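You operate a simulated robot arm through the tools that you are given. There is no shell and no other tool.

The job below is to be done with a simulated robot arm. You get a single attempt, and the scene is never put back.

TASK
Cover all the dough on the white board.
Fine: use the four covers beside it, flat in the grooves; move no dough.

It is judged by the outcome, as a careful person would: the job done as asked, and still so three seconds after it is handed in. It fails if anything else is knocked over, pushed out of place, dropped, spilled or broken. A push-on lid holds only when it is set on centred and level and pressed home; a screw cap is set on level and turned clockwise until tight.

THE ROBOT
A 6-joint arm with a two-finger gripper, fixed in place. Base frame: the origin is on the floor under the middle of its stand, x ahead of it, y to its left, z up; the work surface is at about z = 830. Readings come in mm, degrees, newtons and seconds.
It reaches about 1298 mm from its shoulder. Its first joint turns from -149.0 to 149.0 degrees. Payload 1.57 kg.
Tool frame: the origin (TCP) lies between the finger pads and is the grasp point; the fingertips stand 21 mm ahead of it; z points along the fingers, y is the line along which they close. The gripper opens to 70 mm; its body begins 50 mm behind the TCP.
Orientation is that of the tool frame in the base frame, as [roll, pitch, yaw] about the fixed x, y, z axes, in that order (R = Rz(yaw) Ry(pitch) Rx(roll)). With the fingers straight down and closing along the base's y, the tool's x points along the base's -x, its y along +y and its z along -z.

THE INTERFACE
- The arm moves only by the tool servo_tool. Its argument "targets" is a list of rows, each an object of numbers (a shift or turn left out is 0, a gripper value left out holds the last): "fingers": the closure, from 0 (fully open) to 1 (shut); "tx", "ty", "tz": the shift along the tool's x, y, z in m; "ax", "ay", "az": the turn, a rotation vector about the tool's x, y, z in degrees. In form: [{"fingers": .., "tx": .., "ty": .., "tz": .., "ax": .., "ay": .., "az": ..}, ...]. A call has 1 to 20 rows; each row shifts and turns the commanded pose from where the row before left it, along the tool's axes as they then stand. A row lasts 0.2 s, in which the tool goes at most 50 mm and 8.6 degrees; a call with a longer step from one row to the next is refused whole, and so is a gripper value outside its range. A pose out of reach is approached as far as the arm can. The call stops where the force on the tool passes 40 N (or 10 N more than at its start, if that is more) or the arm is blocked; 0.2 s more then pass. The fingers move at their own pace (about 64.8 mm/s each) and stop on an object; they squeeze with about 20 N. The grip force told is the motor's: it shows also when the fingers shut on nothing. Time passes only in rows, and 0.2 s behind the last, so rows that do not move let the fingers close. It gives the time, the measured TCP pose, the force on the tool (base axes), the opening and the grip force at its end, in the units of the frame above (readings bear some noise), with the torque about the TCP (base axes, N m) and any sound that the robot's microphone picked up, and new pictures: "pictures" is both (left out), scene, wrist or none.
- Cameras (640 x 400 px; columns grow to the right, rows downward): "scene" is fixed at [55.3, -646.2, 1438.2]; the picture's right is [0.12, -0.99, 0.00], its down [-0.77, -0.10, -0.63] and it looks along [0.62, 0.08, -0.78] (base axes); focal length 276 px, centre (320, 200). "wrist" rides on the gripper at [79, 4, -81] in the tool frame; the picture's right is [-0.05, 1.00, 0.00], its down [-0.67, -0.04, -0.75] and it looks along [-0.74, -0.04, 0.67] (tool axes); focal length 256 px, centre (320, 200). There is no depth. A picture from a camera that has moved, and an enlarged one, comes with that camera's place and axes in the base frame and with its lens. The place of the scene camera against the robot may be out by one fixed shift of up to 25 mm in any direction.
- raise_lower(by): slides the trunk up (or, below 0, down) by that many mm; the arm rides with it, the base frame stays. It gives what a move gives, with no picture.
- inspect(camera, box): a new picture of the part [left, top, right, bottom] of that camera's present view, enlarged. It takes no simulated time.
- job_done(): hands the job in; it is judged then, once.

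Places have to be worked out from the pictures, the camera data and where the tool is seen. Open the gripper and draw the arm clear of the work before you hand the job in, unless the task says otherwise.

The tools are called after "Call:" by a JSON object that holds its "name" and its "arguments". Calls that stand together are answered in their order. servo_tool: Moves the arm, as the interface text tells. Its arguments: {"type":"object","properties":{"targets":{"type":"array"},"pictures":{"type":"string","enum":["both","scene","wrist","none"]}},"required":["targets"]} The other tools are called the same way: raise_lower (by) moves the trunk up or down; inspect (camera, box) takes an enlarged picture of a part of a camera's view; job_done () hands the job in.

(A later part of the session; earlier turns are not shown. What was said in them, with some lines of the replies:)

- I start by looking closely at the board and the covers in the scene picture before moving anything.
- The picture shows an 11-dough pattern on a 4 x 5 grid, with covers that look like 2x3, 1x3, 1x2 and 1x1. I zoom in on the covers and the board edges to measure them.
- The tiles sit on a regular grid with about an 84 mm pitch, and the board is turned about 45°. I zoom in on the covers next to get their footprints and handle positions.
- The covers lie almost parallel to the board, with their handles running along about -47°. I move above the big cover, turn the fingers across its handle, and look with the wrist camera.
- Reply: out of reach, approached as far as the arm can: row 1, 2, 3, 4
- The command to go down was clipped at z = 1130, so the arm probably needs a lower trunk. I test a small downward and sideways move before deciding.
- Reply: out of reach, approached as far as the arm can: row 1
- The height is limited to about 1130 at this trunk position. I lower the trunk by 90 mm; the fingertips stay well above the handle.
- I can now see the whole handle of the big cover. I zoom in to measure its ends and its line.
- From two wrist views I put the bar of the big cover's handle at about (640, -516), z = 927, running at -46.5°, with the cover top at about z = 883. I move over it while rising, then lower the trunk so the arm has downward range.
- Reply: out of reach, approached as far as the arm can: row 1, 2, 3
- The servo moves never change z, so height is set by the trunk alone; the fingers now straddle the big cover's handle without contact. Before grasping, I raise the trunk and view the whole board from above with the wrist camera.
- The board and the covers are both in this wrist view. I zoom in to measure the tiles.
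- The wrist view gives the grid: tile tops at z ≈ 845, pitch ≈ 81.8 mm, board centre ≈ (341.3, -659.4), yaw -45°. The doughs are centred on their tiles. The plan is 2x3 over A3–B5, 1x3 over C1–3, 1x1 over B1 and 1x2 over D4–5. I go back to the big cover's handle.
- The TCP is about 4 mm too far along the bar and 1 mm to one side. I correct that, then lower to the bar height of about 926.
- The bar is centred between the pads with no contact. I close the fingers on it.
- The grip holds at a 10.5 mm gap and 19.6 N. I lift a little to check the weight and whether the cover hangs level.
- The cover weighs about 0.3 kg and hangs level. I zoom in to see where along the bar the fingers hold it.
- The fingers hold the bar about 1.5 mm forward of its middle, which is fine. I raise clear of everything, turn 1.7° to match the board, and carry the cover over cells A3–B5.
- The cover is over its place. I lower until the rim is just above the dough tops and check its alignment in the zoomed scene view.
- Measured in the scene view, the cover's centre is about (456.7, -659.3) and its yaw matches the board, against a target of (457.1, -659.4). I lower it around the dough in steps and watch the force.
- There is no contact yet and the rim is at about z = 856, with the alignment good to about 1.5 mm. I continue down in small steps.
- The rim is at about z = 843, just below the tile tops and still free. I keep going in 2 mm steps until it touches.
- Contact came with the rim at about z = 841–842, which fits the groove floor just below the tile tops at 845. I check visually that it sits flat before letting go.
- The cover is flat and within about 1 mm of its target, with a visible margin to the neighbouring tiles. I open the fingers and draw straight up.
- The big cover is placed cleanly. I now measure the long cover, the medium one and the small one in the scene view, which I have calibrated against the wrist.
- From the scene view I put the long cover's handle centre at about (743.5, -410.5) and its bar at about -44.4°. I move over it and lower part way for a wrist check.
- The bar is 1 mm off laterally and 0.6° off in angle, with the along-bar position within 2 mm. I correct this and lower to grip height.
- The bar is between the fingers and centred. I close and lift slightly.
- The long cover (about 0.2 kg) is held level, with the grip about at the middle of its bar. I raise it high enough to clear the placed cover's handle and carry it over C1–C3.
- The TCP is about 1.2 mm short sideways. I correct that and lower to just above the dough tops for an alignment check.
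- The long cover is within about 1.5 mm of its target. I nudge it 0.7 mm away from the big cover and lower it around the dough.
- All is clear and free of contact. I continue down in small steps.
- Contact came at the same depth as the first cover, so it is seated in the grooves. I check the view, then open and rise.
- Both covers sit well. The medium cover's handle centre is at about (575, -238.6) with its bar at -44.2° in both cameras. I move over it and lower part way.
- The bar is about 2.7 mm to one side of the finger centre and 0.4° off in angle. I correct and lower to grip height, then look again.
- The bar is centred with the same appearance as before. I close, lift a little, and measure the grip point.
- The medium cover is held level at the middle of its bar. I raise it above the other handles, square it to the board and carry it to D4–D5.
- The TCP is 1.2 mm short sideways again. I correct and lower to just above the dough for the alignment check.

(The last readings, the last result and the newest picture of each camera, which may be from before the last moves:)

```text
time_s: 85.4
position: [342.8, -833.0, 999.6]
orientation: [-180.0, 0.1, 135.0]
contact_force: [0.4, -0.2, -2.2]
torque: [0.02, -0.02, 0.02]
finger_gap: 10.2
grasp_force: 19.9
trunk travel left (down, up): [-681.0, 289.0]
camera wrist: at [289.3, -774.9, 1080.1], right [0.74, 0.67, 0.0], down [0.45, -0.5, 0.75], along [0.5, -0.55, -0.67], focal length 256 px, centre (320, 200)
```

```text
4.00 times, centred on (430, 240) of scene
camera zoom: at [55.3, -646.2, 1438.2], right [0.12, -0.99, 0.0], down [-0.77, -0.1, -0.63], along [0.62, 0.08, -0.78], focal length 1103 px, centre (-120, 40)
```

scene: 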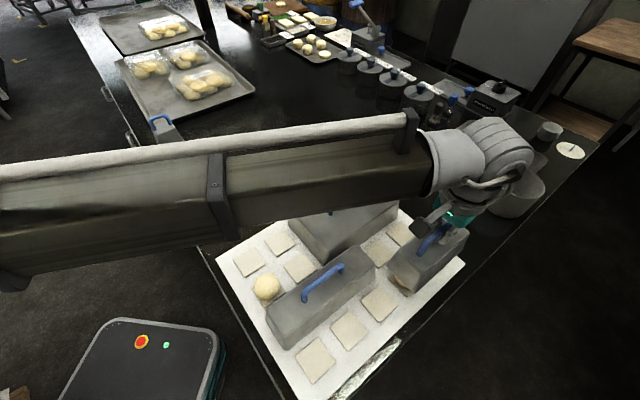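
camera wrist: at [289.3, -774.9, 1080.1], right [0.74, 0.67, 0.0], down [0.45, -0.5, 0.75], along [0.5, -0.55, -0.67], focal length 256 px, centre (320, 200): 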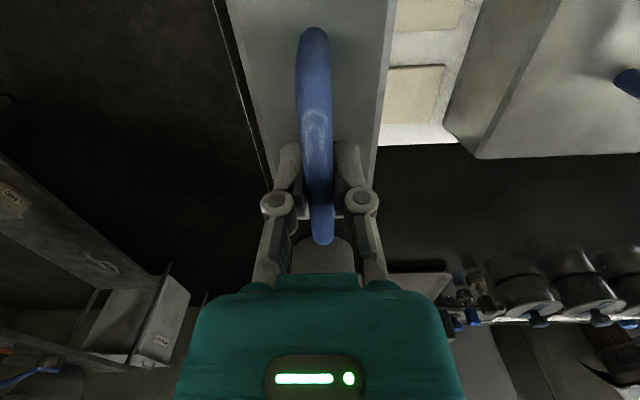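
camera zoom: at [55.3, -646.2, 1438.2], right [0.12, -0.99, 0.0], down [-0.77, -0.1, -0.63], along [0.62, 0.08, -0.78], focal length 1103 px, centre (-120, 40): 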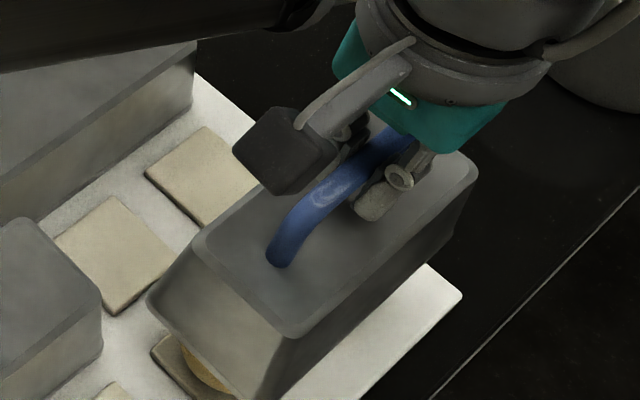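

The medium cover is within about 1–2 mm of its place and square to the board. I nudge it 0.6 mm and lower it around the two doughs.

Call:
{"name": "servo_tool", "arguments": {"targets": [{"ty": -0.0006}, {}], "pictures": "none"}}

Call:
{"name": "raise_lower", "arguments": {"by": -30}}

Call:
{"name": "raise_lower", "arguments": {"by": -18}}

Call:
{"name": "servo_tool", "arguments": {"targets": [{}], "pictures": "both"}}

Call:
{"name": "inspect", "arguments": {"camera": "scene", "box": [350, 200, 510, 300]}}

```text
time_s: 86.0
position: [341.2, -833.2, 1000.1]
orientation: [-180.0, 0.0, 135.0]
contact_force: [-0.4, -1.1, -1.4]
torque: [-0.03, -0.04, -0.04]
finger_gap: 10.1
grasp_force: 20.0
trunk travel left (down, up): [-681.0, 289.0]
```

```text
time_s: 86.7
position: [342.2, -833.3, 968.5]
orientation: [-179.9, 0.0, 135.0]
contact_force: [-0.2, 0.2, -1.5]
torque: [0.0, -0.03, 0.01]
finger_gap: 10.1
grasp_force: 19.8
trunk travel left (down, up): [-651.0, 319.0]
```

```text
time_s: 87.4
position: [340.5, -834.1, 952.3]
orientation: [180.0, 0.0, 135.0]
contact_force: [-0.1, 0.4, -1.7]
torque: [0.02, -0.06, -0.01]
finger_gap: 10.3
grasp_force: 19.9
trunk travel left (down, up): [-633.0, 337.0]
```

```text
time_s: 87.8
position: [340.7, -832.5, 951.6]
orientation: [179.9, 0.0, 135.1]
contact_force: [-0.8, -0.1, -1.1]
torque: [-0.02, 0.02, 0.0]
finger_gap: 10.6
grasp_force: 20.4
trunk travel left (down, up): [-633.0, 337.0]
camera wrist: at [288.6, -775.3, 1032.1], right [0.74, 0.67, 0.0], down [0.45, -0.5, 0.75], along [0.5, -0.55, -0.67], focal length 256 px, centre (320, 200)
```

scene: 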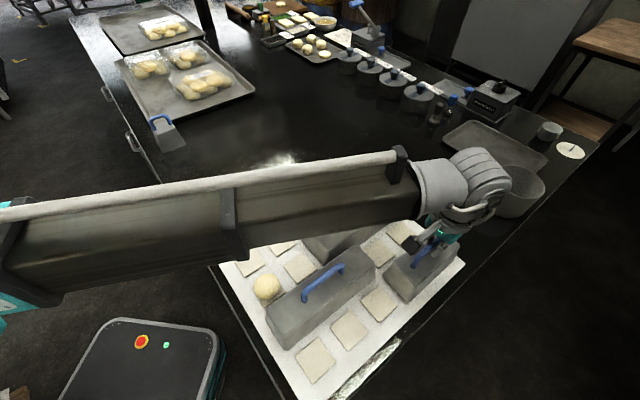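
wrist: 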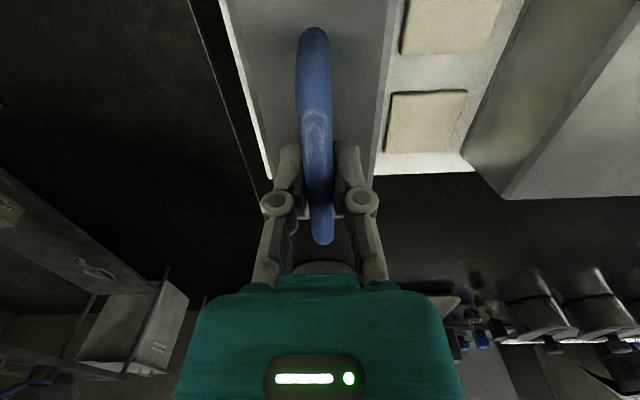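

```text
4.00 times, centred on (430, 250) of scene
camera zoom: at [55.3, -646.2, 1438.2], right [0.12, -0.99, 0.0], down [-0.77, -0.1, -0.63], along [0.62, 0.08, -0.78], focal length 1103 px, centre (-120, 0)
```

zoom: 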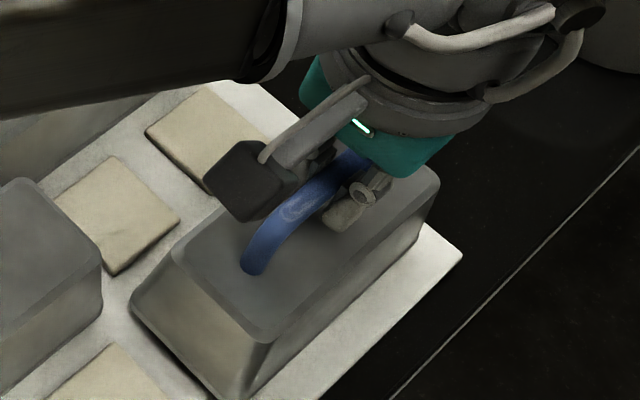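

It is well clear of the tiles and the long cover. I lower the last millimetres.

Call:
{"name": "raise_lower", "arguments": {"by": -8}}

Call:
{"name": "raise_lower", "arguments": {"by": -4}}

Call:
{"name": "raise_lower", "arguments": {"by": -2}}

Call:
{"name": "raise_lower", "arguments": {"by": -1.5}}

Call:
{"name": "inspect", "arguments": {"camera": "scene", "box": [350, 200, 510, 300]}}

```text
time_s: 88.3
position: [341.2, -833.3, 943.5]
orientation: [-180.0, 0.0, 134.9]
contact_force: [-0.5, 0.1, -2.0]
torque: [-0.01, -0.02, 0.03]
finger_gap: 10.3
grasp_force: 20.2
trunk travel left (down, up): [-625.0, 345.0]
```

```text
time_s: 88.9
position: [341.6, -832.9, 939.8]
orientation: [-180.0, 0.0, 135.0]
contact_force: [-0.1, -0.2, -0.9]
torque: [-0.01, -0.03, 0.02]
finger_gap: 10.4
grasp_force: 19.8
trunk travel left (down, up): [-621.0, 349.0]
```

```text
time_s: 89.4
position: [340.6, -833.8, 939.0]
orientation: [-180.0, 0.1, 135.1]
contact_force: [2.8, -4.4, 14.7]
torque: [-0.01, -0.02, 0.0]
finger_gap: 10.3
grasp_force: 20.1
trunk travel left (down, up): [-619.0, 351.0]
```

```text
time_s: 89.9
position: [341.2, -832.3, 936.5]
orientation: [-179.9, 0.1, 135.0]
contact_force: [0.1, -3.7, 12.8]
torque: [-0.09, -0.07, 0.05]
finger_gap: 10.4
grasp_force: 20.0
trunk travel left (down, up): [-617.0, 353.0]
```

```text
4.00 times, centred on (430, 250) of scene
camera zoom: at [55.3, -646.2, 1438.2], right [0.12, -0.99, 0.0], down [-0.77, -0.1, -0.63], along [0.62, 0.08, -0.78], focal length 1103 px, centre (-120, 0)
```

zoom: 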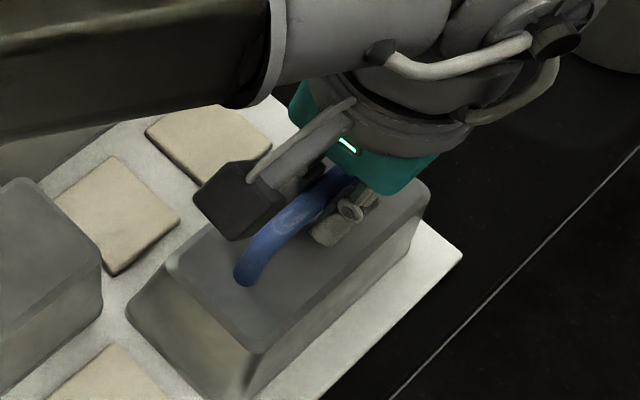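

Contact came at the same depth as the others, so it is seated. I open and rise clear.

Call:
{"name": "servo_tool", "arguments": {"targets": [{"fingers": 0.4}, {}, {}, {}], "pictures": "none"}}

Call:
{"name": "raise_lower", "arguments": {"by": 60}}

Call:
{"name": "raise_lower", "arguments": {"by": 170}}

Call:
{"name": "servo_tool", "arguments": {"targets": [{"fingers": 0}], "pictures": "both"}}

```text
time_s: 90.9
position: [341.2, -833.8, 936.7]
orientation: [180.0, 0.0, 135.0]
contact_force: [-0.6, 0.3, 0.2]
torque: [0.03, -0.02, 0.0]
finger_gap: 41.8
grasp_force: 0.0
trunk travel left (down, up): [-617.0, 353.0]
```

```text
time_s: 91.9
position: [341.9, -832.7, 996.1]
orientation: [179.9, 0.0, 135.0]
contact_force: [0.6, 0.6, 0.2]
torque: [0.01, -0.01, -0.01]
finger_gap: 42.0
grasp_force: 0.0
trunk travel left (down, up): [-677.0, 293.0]
```

```text
time_s: 93.8
position: [341.4, -833.0, 1165.2]
orientation: [-180.0, 0.0, 135.1]
contact_force: [0.6, 0.1, 0.6]
torque: [-0.01, 0.01, -0.02]
finger_gap: 42.2
grasp_force: 0.0
trunk travel left (down, up): [-847.0, 123.0]
```

```text
time_s: 94.2
position: [341.5, -833.2, 1165.7]
orientation: [-180.0, -0.1, 135.0]
contact_force: [0.2, 0.2, -0.1]
torque: [0.01, 0.0, 0.01]
finger_gap: 69.3
grasp_force: 0.2
trunk travel left (down, up): [-847.0, 123.0]
camera wrist: at [288.6, -775.2, 1246.7], right [0.74, 0.67, 0.0], down [0.45, -0.5, 0.75], along [0.5, -0.55, -0.67], focal length 256 px, centre (320, 200)
```

scene: 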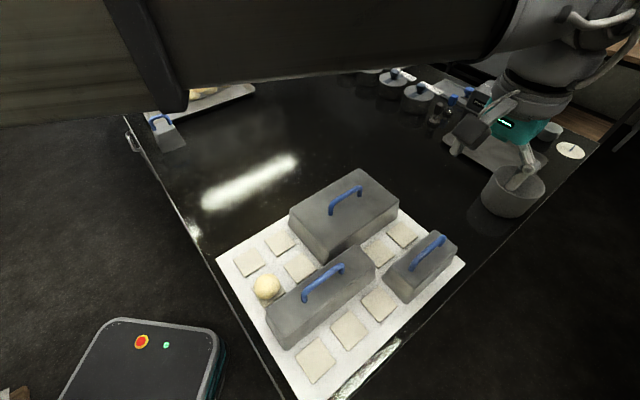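
wrist: 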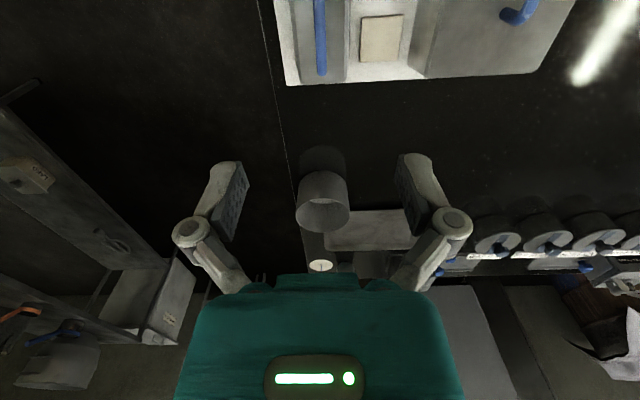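

Three covers are placed. The small cover's handle is at about (707, -72) with its bar at about -46°. I move over it at height.

Call:
{"name": "servo_tool", "arguments": {"targets": [{"tx": 0.014, "ty": 0.03984}, {"tx": 0.014, "ty": 0.03984}, {"tx": 0.014, "ty": 0.03984}, {"tx": 0.014, "ty": 0.03984}, {"tx": 0.014, "ty": 0.03984}, {"tx": 0.014, "ty": 0.03984}, {"tx": 0.014, "ty": 0.03984}, {"tx": 0.014, "ty": 0.03984}, {"tx": 0.014, "ty": 0.03984}, {"tx": 0.014, "ty": 0.03984}, {"tx": 0.014, "ty": 0.03984}, {"tx": 0.014, "ty": 0.03984}, {"tx": 0.014, "ty": 0.03984}, {"tx": 0.014, "ty": 0.03984}, {"tx": 0.014, "ty": 0.03984}, {"tx": 0.014, "ty": 0.03984}, {"tx": 0.014, "ty": 0.03984}, {"tx": 0.014, "ty": 0.03984}, {"tx": 0.014, "ty": 0.03984}, {"tx": 0.014, "ty": 0.03984}], "pictures": "none"}}

Call:
{"name": "servo_tool", "arguments": {"targets": [{"az": 1.2}, {}, {}], "pictures": "both"}}

```text
time_s: 98.4
position: [704.6, -69.7, 1166.2]
orientation: [179.9, 0.0, 135.0]
contact_force: [1.1, 0.3, 0.1]
torque: [0.02, 0.01, -0.01]
finger_gap: 69.9
grasp_force: 0.1
trunk travel left (down, up): [-847.0, 123.0]
```

```text
time_s: 99.2
position: [705.5, -70.2, 1166.0]
orientation: [-180.0, 0.1, 133.9]
contact_force: [0.4, -1.0, -0.1]
torque: [-0.03, 0.02, 0.0]
finger_gap: 70.4
grasp_force: 0.0
trunk travel left (down, up): [-847.0, 123.0]
camera wrist: at [654.0, -12.0, 1246.7], right [0.76, 0.65, 0.0], down [0.44, -0.51, 0.75], along [0.49, -0.56, -0.67], focal length 256 px, centre (320, 200)
```

scene: 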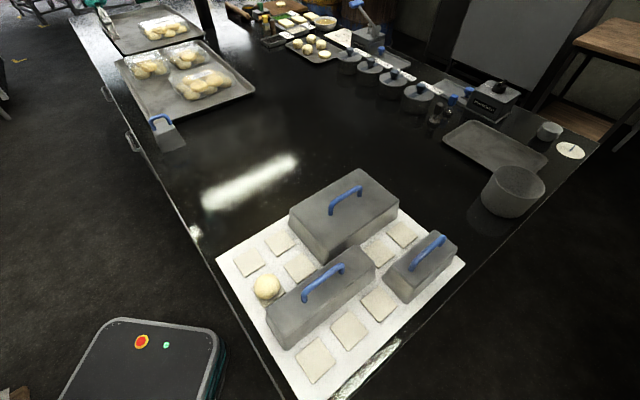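
wrist: 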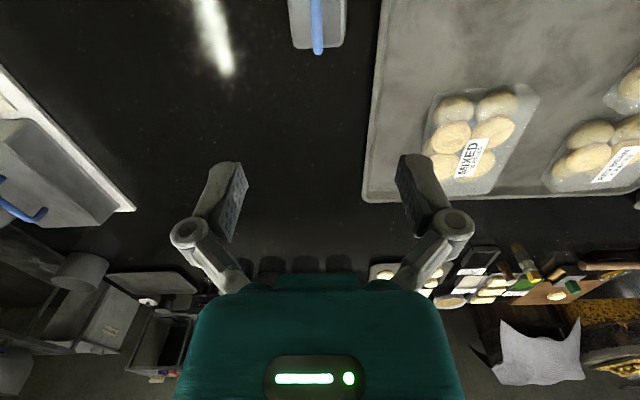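

Nothing blocks the scene view now, so I check the placed covers and the small one, then lower part way.

Call:
{"name": "inspect", "arguments": {"camera": "scene", "box": [240, 160, 480, 310]}}

Call:
{"name": "inspect", "arguments": {"camera": "scene", "box": [310, 215, 406, 275]}}

Call:
{"name": "raise_lower", "arguments": {"by": -147}}

Call:
{"name": "servo_tool", "arguments": {"targets": [{}], "pictures": "wrist"}}

Call:
{"name": "inspect", "arguments": {"camera": "wrist", "box": [220, 0, 420, 125]}}

```text
2.67 times, centred on (360, 235) of scene
camera zoom: at [55.3, -646.2, 1438.2], right [0.12, -0.99, 0.0], down [-0.77, -0.1, -0.63], along [0.62, 0.08, -0.78], focal length 735 px, centre (213, 107)
```

zoom: 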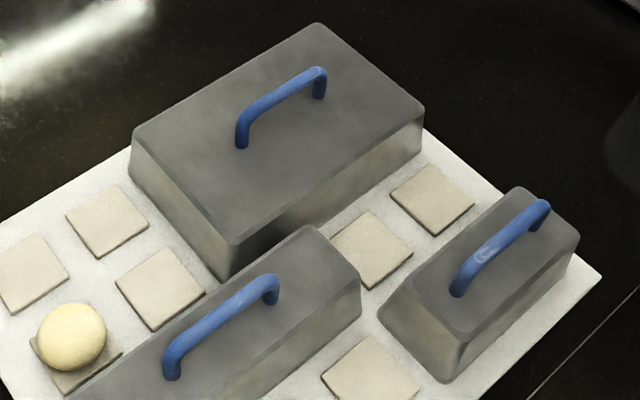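

```text
6.67 times, centred on (358, 245) of scene
camera zoom: at [55.3, -646.2, 1438.2], right [0.12, -0.99, 0.0], down [-0.77, -0.1, -0.63], along [0.62, 0.08, -0.78], focal length 1838 px, centre (67, -100)
```

zoom: 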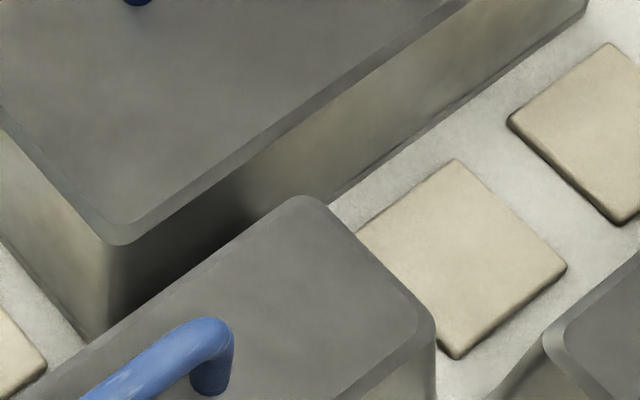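

```text
time_s: 101.0
position: [704.7, -72.0, 1019.2]
orientation: [179.9, -0.1, 133.9]
contact_force: [0.4, -0.1, -0.7]
torque: [0.0, -0.01, 0.01]
finger_gap: 69.8
grasp_force: 0.1
trunk travel left (down, up): [-700.0, 270.0]
```

```text
time_s: 101.4
position: [705.6, -71.3, 1018.9]
orientation: [-179.9, 0.0, 133.8]
contact_force: [0.0, 0.7, 0.7]
torque: [0.0, -0.02, 0.02]
finger_gap: 70.0
grasp_force: 0.0
trunk travel left (down, up): [-700.0, 270.0]
camera wrist: at [653.9, -11.9, 1099.7], right [0.76, 0.65, 0.0], down [0.44, -0.5, 0.75], along [0.49, -0.56, -0.67], focal length 256 px, centre (320, 200)
```

wrist: 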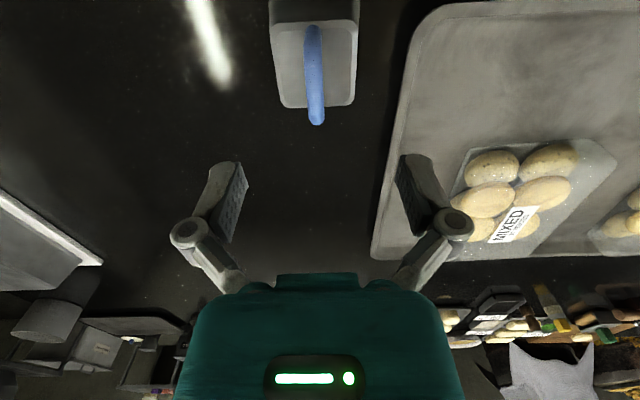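

```text
3.20 times, centred on (320, 62) of wrist
camera zoom: at [653.9, -11.9, 1099.7], right [0.76, 0.65, 0.0], down [0.44, -0.5, 0.75], along [0.49, -0.56, -0.67], focal length 819 px, centre (320, 640)
```

zoom: 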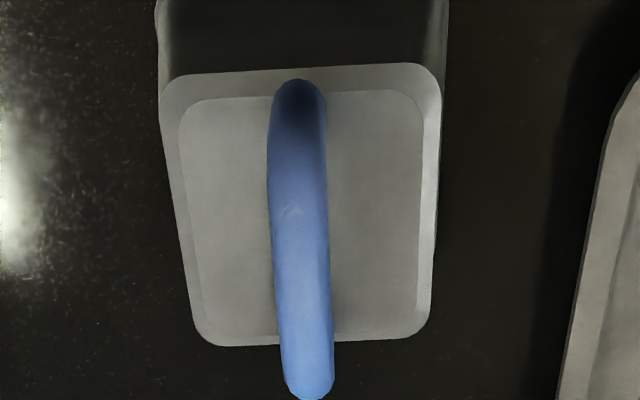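

The placed covers look flat and correctly spaced. The small handle is 3.8 mm to the side and 1.2 mm ahead of the TCP, so I correct and lower to grip height.

Call:
{"name": "servo_tool", "arguments": {"targets": [{"tx": -0.0012, "ty": -0.0038}, {"az": 0.5}, {}, {}], "pictures": "none"}}

Call:
{"name": "raise_lower", "arguments": {"by": -92}}

Call:
{"name": "servo_tool", "arguments": {"targets": [{}], "pictures": "wrist"}}

```text
time_s: 102.4
position: [703.0, -74.5, 1019.0]
orientation: [-180.0, -0.1, 133.3]
contact_force: [0.5, 0.0, -0.8]
torque: [0.04, -0.02, -0.01]
finger_gap: 69.7
grasp_force: 0.0
trunk travel left (down, up): [-700.0, 270.0]
```

```text
time_s: 103.6
position: [703.8, -73.1, 927.6]
orientation: [180.0, 0.0, 133.3]
contact_force: [0.3, 0.1, -0.7]
torque: [-0.01, 0.0, 0.01]
finger_gap: 70.5
grasp_force: 0.0
trunk travel left (down, up): [-608.0, 362.0]
```

```text
time_s: 104.0
position: [702.3, -75.0, 926.6]
orientation: [179.9, 0.0, 133.3]
contact_force: [0.0, 0.1, 0.0]
torque: [0.0, 0.01, 0.01]
finger_gap: 70.4
grasp_force: 0.0
trunk travel left (down, up): [-608.0, 362.0]
camera wrist: at [652.8, -15.2, 1007.7], right [0.76, 0.65, 0.0], down [0.43, -0.51, 0.75], along [0.48, -0.57, -0.67], focal length 256 px, centre (320, 200)
```

wrist: 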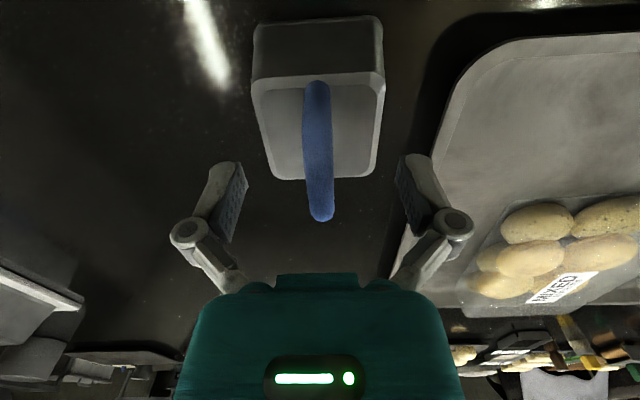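

The bar is centred along and across the fingers. I close and lift slightly.

Call:
{"name": "servo_tool", "arguments": {"targets": [{"fingers": 1}, {}, {}, {}, {}], "pictures": "none"}}

Call:
{"name": "raise_lower", "arguments": {"by": 40}}

Call:
{"name": "servo_tool", "arguments": {"targets": [{}, {}], "pictures": "both"}}

Call:
{"name": "inspect", "arguments": {"camera": "wrist", "box": [220, 60, 420, 185]}}

Call:
{"name": "inspect", "arguments": {"camera": "wrist", "box": [220, 130, 420, 255]}}

Call:
{"name": "inspect", "arguments": {"camera": "scene", "box": [120, 90, 216, 150]}}

```text
time_s: 105.2
position: [702.8, -74.7, 927.0]
orientation: [-180.0, 0.0, 133.3]
contact_force: [-1.1, 0.4, 2.0]
torque: [-0.04, 0.01, 0.03]
finger_gap: 10.0
grasp_force: 20.4
trunk travel left (down, up): [-608.0, 362.0]
```

```text
time_s: 106.1
position: [704.7, -75.2, 966.0]
orientation: [180.0, 0.0, 133.3]
contact_force: [-0.2, 0.1, -1.6]
torque: [0.01, 0.02, 0.03]
finger_gap: 10.1
grasp_force: 20.0
trunk travel left (down, up): [-648.0, 322.0]
```

```text
time_s: 106.7
position: [701.9, -74.9, 967.6]
orientation: [179.9, 0.0, 133.2]
contact_force: [-0.1, 0.1, -0.7]
torque: [0.0, -0.01, -0.01]
finger_gap: 10.4
grasp_force: 19.8
trunk travel left (down, up): [-648.0, 322.0]
camera wrist: at [652.8, -15.2, 1047.6], right [0.76, 0.65, 0.0], down [0.43, -0.51, 0.75], along [0.48, -0.57, -0.67], focal length 256 px, centre (320, 200)
```

scene: 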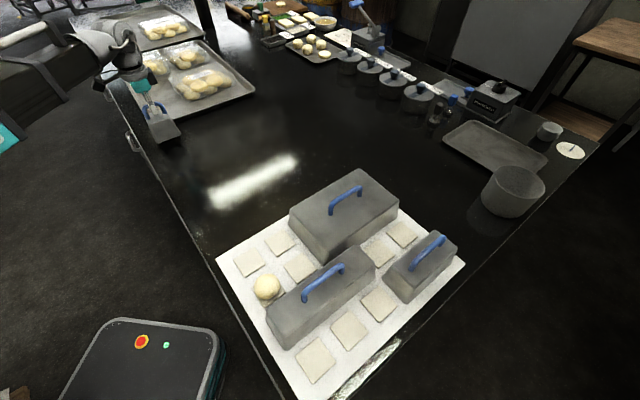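
wrist: 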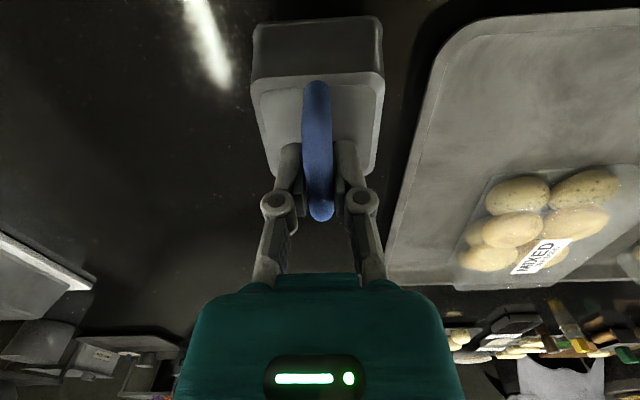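

```text
3.20 times, centred on (320, 122) of wrist
camera zoom: at [652.8, -15.2, 1047.6], right [0.76, 0.65, 0.0], down [0.43, -0.51, 0.75], along [0.48, -0.57, -0.67], focal length 819 px, centre (320, 448)
```

zoom: 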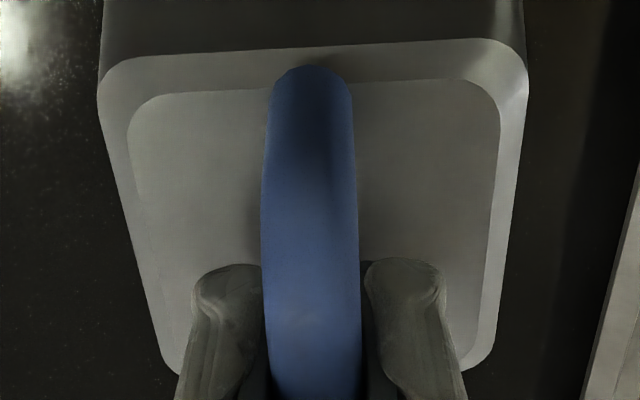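

```text
3.20 times, centred on (320, 192) of wrist
camera zoom: at [652.8, -15.2, 1047.6], right [0.76, 0.65, 0.0], down [0.43, -0.51, 0.75], along [0.48, -0.57, -0.67], focal length 819 px, centre (320, 224)
```

zoom: 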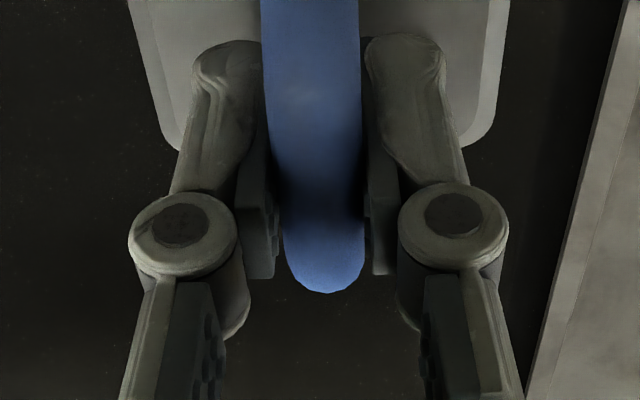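

```text
6.67 times, centred on (168, 120) of scene
camera zoom: at [55.3, -646.2, 1438.2], right [0.12, -0.99, 0.0], down [-0.77, -0.1, -0.63], along [0.62, 0.08, -0.78], focal length 1838 px, centre (1333, 733)
```

zoom: 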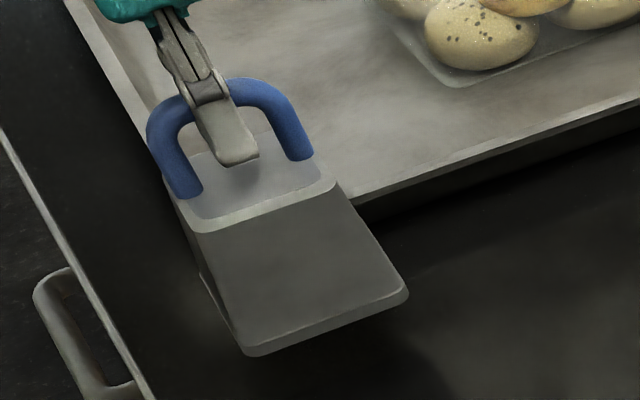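

The small cover is held level, about 1 mm forward of its middle. I raise it, square it to the board and carry it over B1.

Call:
{"name": "raise_lower", "arguments": {"by": 130}}

Call:
{"name": "servo_tool", "arguments": {"targets": [{"az": -1.7}, {"tx": 0.00035, "ty": -0.0392}, {"tx": 0.00035, "ty": -0.0392}, {"tx": 0.00035, "ty": -0.0392}, {"tx": 0.00035, "ty": -0.0392}, {"tx": 0.00035, "ty": -0.0392}, {"tx": 0.00035, "ty": -0.0392}, {"tx": 0.00035, "ty": -0.0392}, {"tx": 0.00035, "ty": -0.0392}, {"tx": 0.00035, "ty": -0.0392}, {"tx": 0.00035, "ty": -0.0392}, {"tx": 0.00035, "ty": -0.0392}, {"tx": 0.00035, "ty": -0.0392}, {"tx": 0.00035, "ty": -0.0392}, {"tx": 0.00035, "ty": -0.0392}, {"tx": 0.00035, "ty": -0.0392}, {"tx": 0.00035, "ty": -0.0392}, {}, {}, {}], "pictures": "both"}}

```text
time_s: 108.2
position: [704.0, -74.6, 1096.5]
orientation: [180.0, -0.1, 133.4]
contact_force: [0.5, -0.2, -1.1]
torque: [0.0, -0.01, 0.04]
finger_gap: 10.2
grasp_force: 20.2
trunk travel left (down, up): [-778.0, 192.0]
```

```text
time_s: 112.4
position: [255.9, -515.7, 1097.8]
orientation: [-179.9, 0.0, 135.1]
contact_force: [-0.2, -0.5, -1.0]
torque: [-0.03, -0.04, 0.0]
finger_gap: 10.3
grasp_force: 20.0
trunk travel left (down, up): [-778.0, 192.0]
camera wrist: at [203.5, -457.4, 1177.7], right [0.74, 0.67, 0.0], down [0.45, -0.5, 0.75], along [0.5, -0.55, -0.67], focal length 256 px, centre (320, 200)
```

scene: 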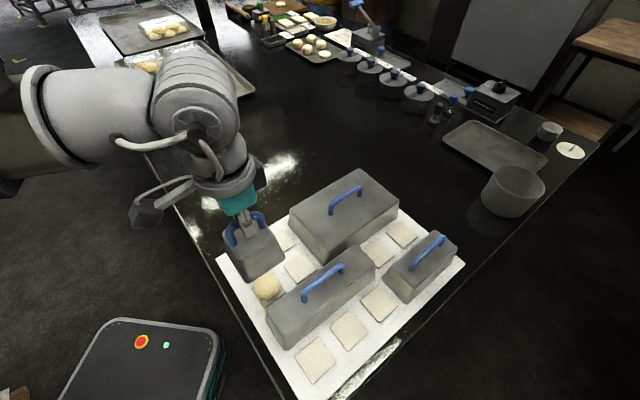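
wrist: 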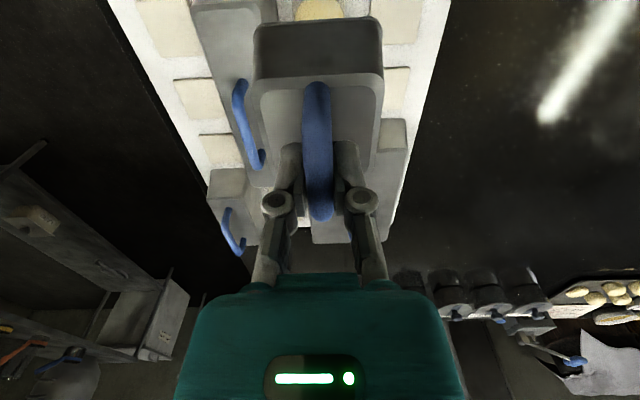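

The TCP is within 1 mm. I make a small correction and lower to just above the dough for the check.

Call:
{"name": "servo_tool", "arguments": {"targets": [{"tx": 0.0008, "ty": -0.0006}, {}], "pictures": "none"}}

Call:
{"name": "raise_lower", "arguments": {"by": -97}}

Call:
{"name": "servo_tool", "arguments": {"targets": [{}], "pictures": "both"}}

Call:
{"name": "inspect", "arguments": {"camera": "scene", "box": [205, 210, 333, 290]}}

Call:
{"name": "inspect", "arguments": {"camera": "wrist", "box": [160, 0, 480, 200]}}

```text
time_s: 113.0
position: [255.7, -515.5, 1096.9]
orientation: [180.0, 0.0, 135.0]
contact_force: [-0.2, 0.1, -0.7]
torque: [-0.03, -0.02, 0.01]
finger_gap: 10.3
grasp_force: 20.1
trunk travel left (down, up): [-778.0, 192.0]
```

```text
time_s: 114.3
position: [255.7, -515.2, 999.8]
orientation: [180.0, 0.0, 135.0]
contact_force: [0.9, -0.5, -0.4]
torque: [-0.01, 0.03, -0.02]
finger_gap: 10.6
grasp_force: 19.4
trunk travel left (down, up): [-681.0, 289.0]
```

```text
time_s: 114.8
position: [254.7, -515.2, 1000.4]
orientation: [180.0, 0.1, 135.0]
contact_force: [0.3, 0.0, -1.7]
torque: [0.0, 0.04, 0.02]
finger_gap: 10.2
grasp_force: 19.8
trunk travel left (down, up): [-681.0, 289.0]
camera wrist: at [202.9, -457.1, 1080.7], right [0.74, 0.67, 0.0], down [0.45, -0.5, 0.75], along [0.5, -0.55, -0.67], focal length 256 px, centre (320, 200)
```

scene: 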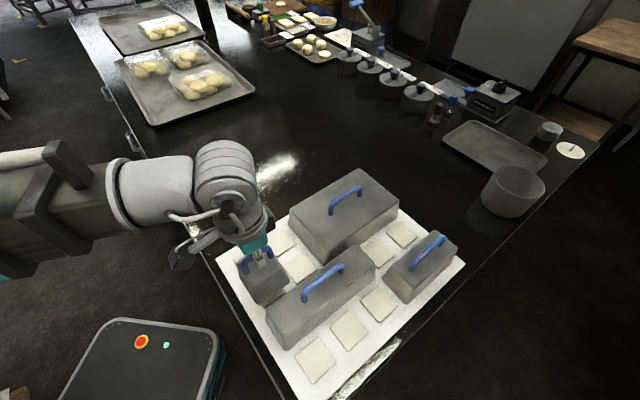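
wrist: 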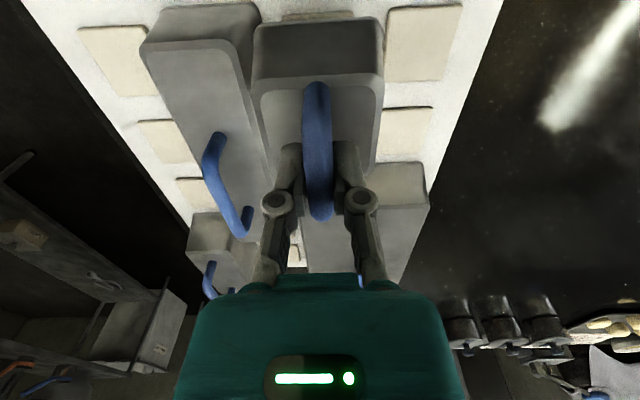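

```text
5.00 times, centred on (269, 250) of scene
camera zoom: at [55.3, -646.2, 1438.2], right [0.12, -0.99, 0.0], down [-0.77, -0.1, -0.63], along [0.62, 0.08, -0.78], focal length 1378 px, centre (575, -50)
```

zoom: 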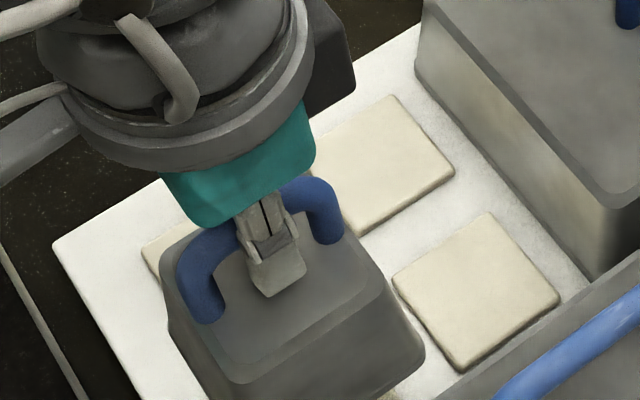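

```text
2.00 times, centred on (320, 100) of wrist
camera zoom: at [202.9, -457.1, 1080.7], right [0.74, 0.67, 0.0], down [0.45, -0.5, 0.75], along [0.5, -0.55, -0.67], focal length 512 px, centre (320, 400)
```

zoom: 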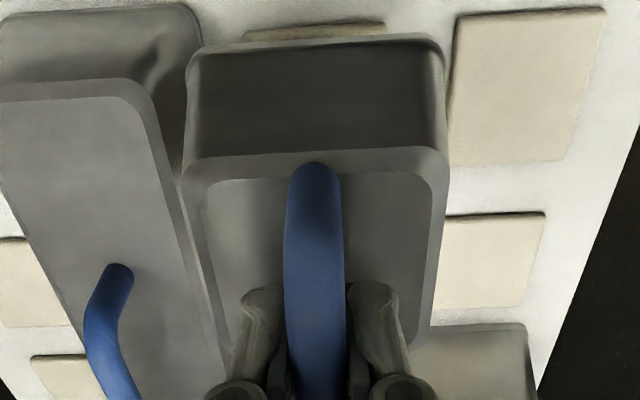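

All my measures agree that the cover is within about 1 mm of B1's centre. I nudge it half a millimetre and lower it around the dough.

Call:
{"name": "servo_tool", "arguments": {"targets": [{"tx": -0.0005, "ty": -0.0005}, {}], "pictures": "none"}}

Call:
{"name": "raise_lower", "arguments": {"by": -30}}

Call:
{"name": "raise_lower", "arguments": {"by": -18}}

Call:
{"name": "servo_tool", "arguments": {"targets": [{}], "pictures": "both"}}

Call:
{"name": "inspect", "arguments": {"camera": "scene", "box": [205, 220, 333, 300]}}

Call:
{"name": "inspect", "arguments": {"camera": "wrist", "box": [160, 0, 480, 200]}}

```text
time_s: 115.3
position: [255.5, -515.2, 1000.8]
orientation: [180.0, 0.1, 135.0]
contact_force: [0.5, -0.1, -0.9]
torque: [0.02, -0.01, 0.01]
finger_gap: 10.2
grasp_force: 20.1
trunk travel left (down, up): [-681.0, 289.0]
```

```text
time_s: 116.1
position: [256.3, -515.8, 970.3]
orientation: [-179.9, 0.0, 135.1]
contact_force: [0.7, -0.7, -0.9]
torque: [-0.03, 0.0, 0.02]
finger_gap: 10.1
grasp_force: 20.3
trunk travel left (down, up): [-651.0, 319.0]
```

```text
time_s: 116.8
position: [255.7, -515.7, 952.1]
orientation: [180.0, 0.0, 135.0]
contact_force: [0.3, 0.1, -1.0]
torque: [0.04, 0.01, 0.0]
finger_gap: 10.0
grasp_force: 20.3
trunk travel left (down, up): [-633.0, 337.0]
```

```text
time_s: 117.2
position: [255.9, -515.0, 952.1]
orientation: [-180.0, 0.0, 135.0]
contact_force: [-0.8, 0.0, -1.7]
torque: [0.01, -0.02, 0.01]
finger_gap: 9.9
grasp_force: 19.8
trunk travel left (down, up): [-633.0, 337.0]
camera wrist: at [202.9, -457.6, 1032.7], right [0.74, 0.67, 0.0], down [0.45, -0.5, 0.75], along [0.5, -0.55, -0.67], focal length 256 px, centre (320, 200)
```

scene: 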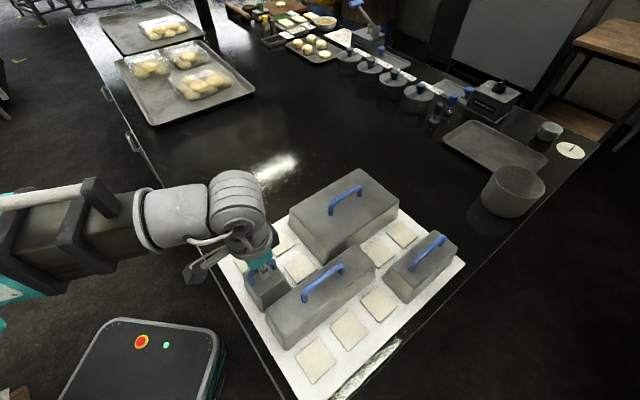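
wrist: 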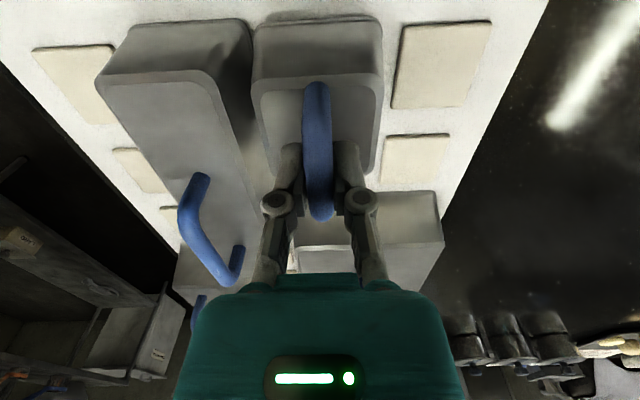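

```text
5.00 times, centred on (269, 260) of scene
camera zoom: at [55.3, -646.2, 1438.2], right [0.12, -0.99, 0.0], down [-0.77, -0.1, -0.63], along [0.62, 0.08, -0.78], focal length 1378 px, centre (575, -100)
```

zoom: 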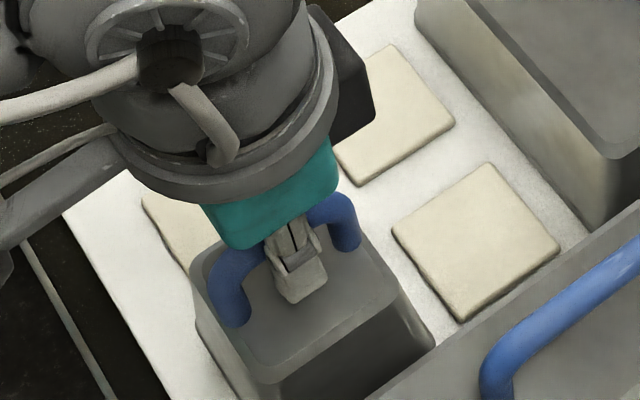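

```text
2.00 times, centred on (320, 100) of wrist
camera zoom: at [202.9, -457.6, 1032.7], right [0.74, 0.67, 0.0], down [0.45, -0.5, 0.75], along [0.5, -0.55, -0.67], focal length 512 px, centre (320, 400)
```

zoom: 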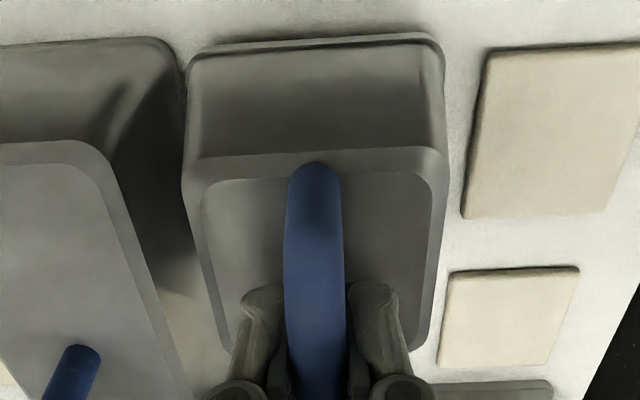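

The wrist view shows the small cover's rim centred, with about a 6 mm gap to the long cover's rim. I lower the last millimetres.

Call:
{"name": "raise_lower", "arguments": {"by": -8}}

Call:
{"name": "raise_lower", "arguments": {"by": -4}}

Call:
{"name": "raise_lower", "arguments": {"by": -2}}

Call:
{"name": "raise_lower", "arguments": {"by": -1.5}}

Call:
{"name": "inspect", "arguments": {"camera": "wrist", "box": [160, 0, 480, 200]}}

```text
time_s: 117.7
position: [255.9, -514.9, 944.4]
orientation: [180.0, 0.1, 134.9]
contact_force: [-0.6, -0.7, -2.2]
torque: [-0.02, 0.04, 0.04]
finger_gap: 10.3
grasp_force: 20.0
trunk travel left (down, up): [-625.0, 345.0]
```

```text
time_s: 118.2
position: [255.8, -515.6, 939.6]
orientation: [-180.0, 0.0, 134.9]
contact_force: [-0.2, 0.1, -1.0]
torque: [0.01, -0.03, -0.01]
finger_gap: 10.1
grasp_force: 20.1
trunk travel left (down, up): [-621.0, 349.0]
```

```text
time_s: 118.8
position: [254.6, -516.0, 938.5]
orientation: [180.0, 0.2, 135.1]
contact_force: [0.9, -3.5, 14.0]
torque: [-0.01, -0.06, -0.01]
finger_gap: 10.2
grasp_force: 20.1
trunk travel left (down, up): [-619.0, 351.0]
```

```text
time_s: 119.3
position: [255.1, -515.7, 936.7]
orientation: [-180.0, 0.0, 134.9]
contact_force: [0.2, -1.6, 12.1]
torque: [-0.04, -0.03, -0.01]
finger_gap: 10.1
grasp_force: 20.6
trunk travel left (down, up): [-618.0, 352.0]
```

```text
2.00 times, centred on (320, 100) of wrist
camera zoom: at [202.6, -457.2, 1017.4], right [0.74, 0.67, 0.0], down [0.45, -0.5, 0.75], along [0.5, -0.55, -0.67], focal length 512 px, centre (320, 400)
```

zoom: 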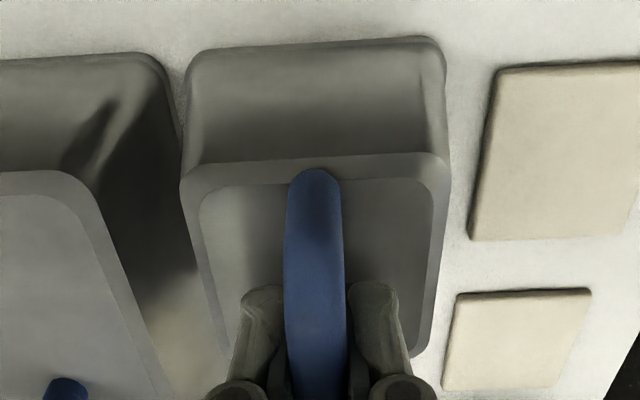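

It is seated at the same depth as the others, with its near rim in line with the long cover's end. I open and rise clear.

Call:
{"name": "servo_tool", "arguments": {"targets": [{"fingers": 0.45}, {}, {}, {}], "pictures": "none"}}

Call:
{"name": "raise_lower", "arguments": {"by": 60}}

Call:
{"name": "raise_lower", "arguments": {"by": 250}}

Call:
{"name": "servo_tool", "arguments": {"targets": [{"ty": 0.04}, {"ty": 0.04}, {"ty": 0.04}, {"ty": 0.04}, {"ty": 0.04}, {"ty": 0.04}, {"ty": 0.04}, {"ty": 0.04}, {}], "pictures": "both"}}

Call:
{"name": "inspect", "arguments": {"camera": "scene", "box": [205, 160, 477, 330]}}

Call:
{"name": "inspect", "arguments": {"camera": "scene", "box": [225, 230, 385, 330]}}

```text
time_s: 120.3
position: [254.9, -516.2, 936.7]
orientation: [-180.0, -0.1, 135.0]
contact_force: [-0.2, 0.1, 0.1]
torque: [0.05, -0.02, -0.02]
finger_gap: 38.3
grasp_force: 0.1
trunk travel left (down, up): [-618.0, 352.0]
```

```text
time_s: 121.3
position: [255.9, -514.6, 997.1]
orientation: [180.0, 0.1, 135.0]
contact_force: [-0.2, 1.0, 0.0]
torque: [0.01, -0.01, -0.01]
finger_gap: 38.5
grasp_force: 0.0
trunk travel left (down, up): [-678.0, 292.0]
```

```text
time_s: 123.9
position: [253.9, -516.1, 1247.0]
orientation: [-180.0, -0.1, 135.1]
contact_force: [-0.1, 1.1, 0.8]
torque: [0.0, 0.02, -0.02]
finger_gap: 38.4
grasp_force: 0.0
trunk travel left (down, up): [-928.0, 42.0]
```

```text
time_s: 125.9
position: [481.4, -286.8, 1246.6]
orientation: [-180.0, 0.0, 134.9]
contact_force: [0.3, 0.8, -0.2]
torque: [0.02, -0.07, 0.0]
finger_gap: 38.5
grasp_force: 0.0
trunk travel left (down, up): [-928.0, 42.0]
camera wrist: at [429.0, -228.8, 1327.3], right [0.74, 0.67, 0.0], down [0.45, -0.5, 0.75], along [0.5, -0.55, -0.67], focal length 256 px, centre (320, 200)
```

scene: 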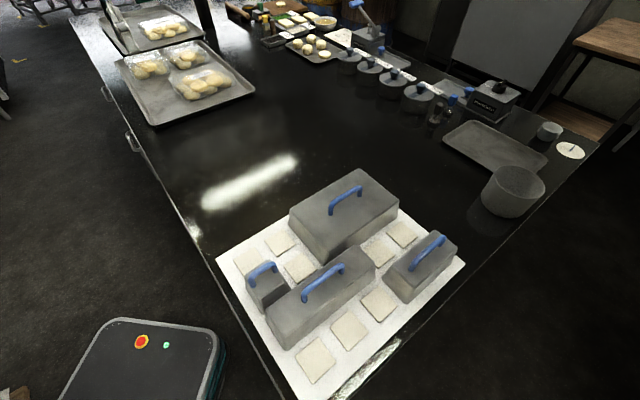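
wrist: 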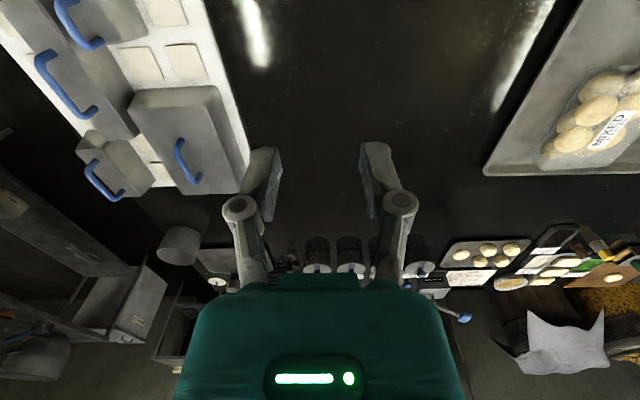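

```text
2.35 times, centred on (341, 245) of scene
camera zoom: at [55.3, -646.2, 1438.2], right [0.12, -0.99, 0.0], down [-0.77, -0.1, -0.63], along [0.62, 0.08, -0.78], focal length 649 px, centre (271, 94)
```

zoom: 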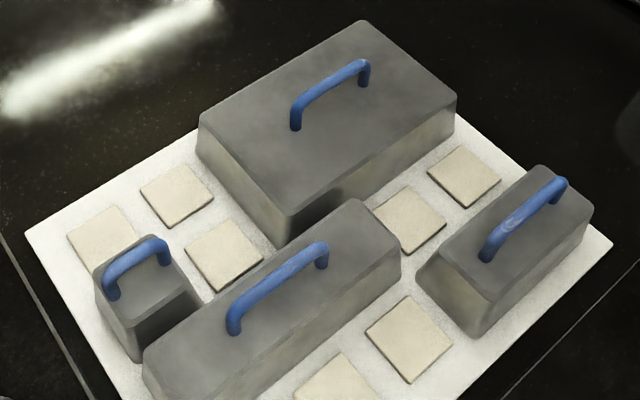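

```text
4.00 times, centred on (305, 280) of scene
camera zoom: at [55.3, -646.2, 1438.2], right [0.12, -0.99, 0.0], down [-0.77, -0.1, -0.63], along [0.62, 0.08, -0.78], focal length 1103 px, centre (380, -120)
```

zoom: 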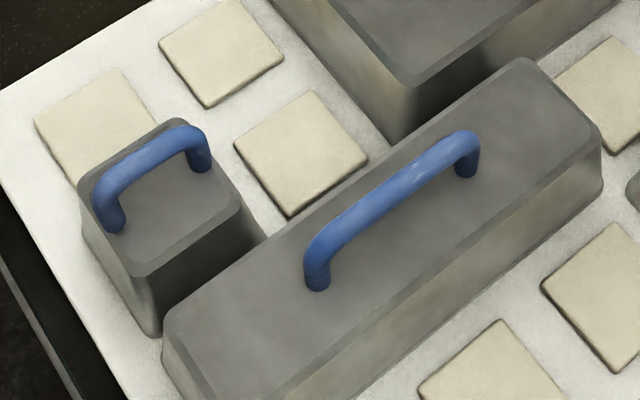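

All eleven doughs are under the four covers and the board has not moved. I take a last close look at the medium cover and the far side of the long one, and open the gripper fully.

Call:
{"name": "servo_tool", "arguments": {"targets": [{"fingers": 0}, {}, {}], "pictures": "none"}}

Call:
{"name": "inspect", "arguments": {"camera": "scene", "box": [370, 215, 482, 315]}}

Call:
{"name": "inspect", "arguments": {"camera": "scene", "box": [250, 250, 410, 350]}}

```text
time_s: 126.7
position: [481.6, -286.5, 1245.5]
orientation: [-179.9, 0.1, 135.0]
contact_force: [0.2, 0.5, 0.8]
torque: [0.01, 0.03, 0.0]
finger_gap: 70.3
grasp_force: 0.1
trunk travel left (down, up): [-928.0, 42.0]
```

```text
4.00 times, centred on (426, 265) of scene
camera zoom: at [55.3, -646.2, 1438.2], right [0.12, -0.99, 0.0], down [-0.77, -0.1, -0.63], along [0.62, 0.08, -0.78], focal length 1103 px, centre (-104, -60)
```

zoom: 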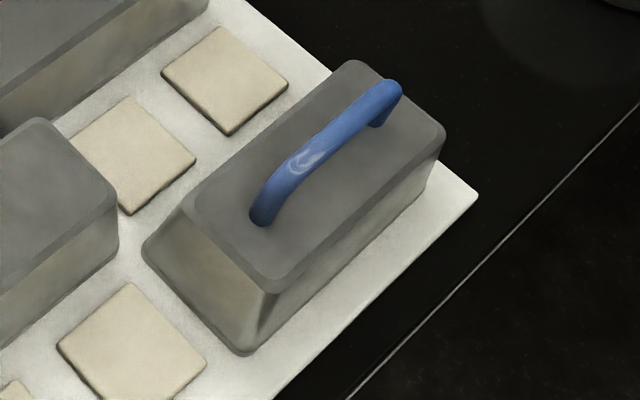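

```text
4.00 times, centred on (330, 300) of scene
camera zoom: at [55.3, -646.2, 1438.2], right [0.12, -0.99, 0.0], down [-0.77, -0.1, -0.63], along [0.62, 0.08, -0.78], focal length 1103 px, centre (280, -200)
```

zoom: 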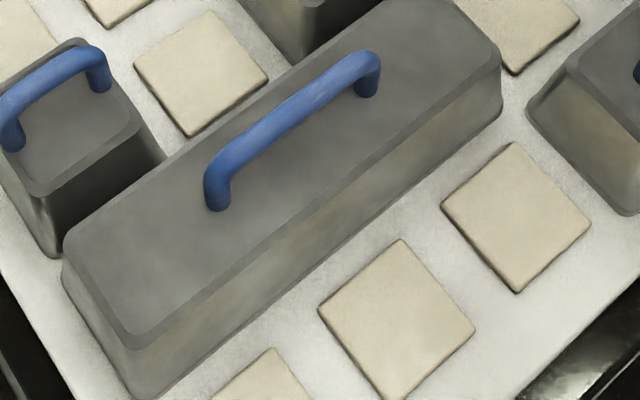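

All four covers sit flat in the grooves, every dough is covered, and the gripper is open and well clear of the board. I hand the job in.

Call:
{"name": "job_done", "arguments": {}}

```text
The job is handed in.
```

All 11 doughs are now under the four covers. Each cover touched down at about the same depth and looks flat in the grooves in the final close-up pictures.

With A as the row nearest where the covers stood and 1 as the column nearest the robot's left, they are placed like this:

| Cover | Cells covered |
|---|---|
| Big (2x3) | A3–A5 and B3–B5 |
| Long (1x3) | C1–C3 |
| Medium (1x2) | D4–D5 |
| Small (1x1) | B1 |

The board did not move and nothing else was knocked or shifted. The force readings showed no contact with dough as the covers came down. I could not see the doughs once they were covered, so I did not check them by sight afterwards.

The gripper is open and the arm is clear of the board. The job is handed in, with no verdict returned yet.
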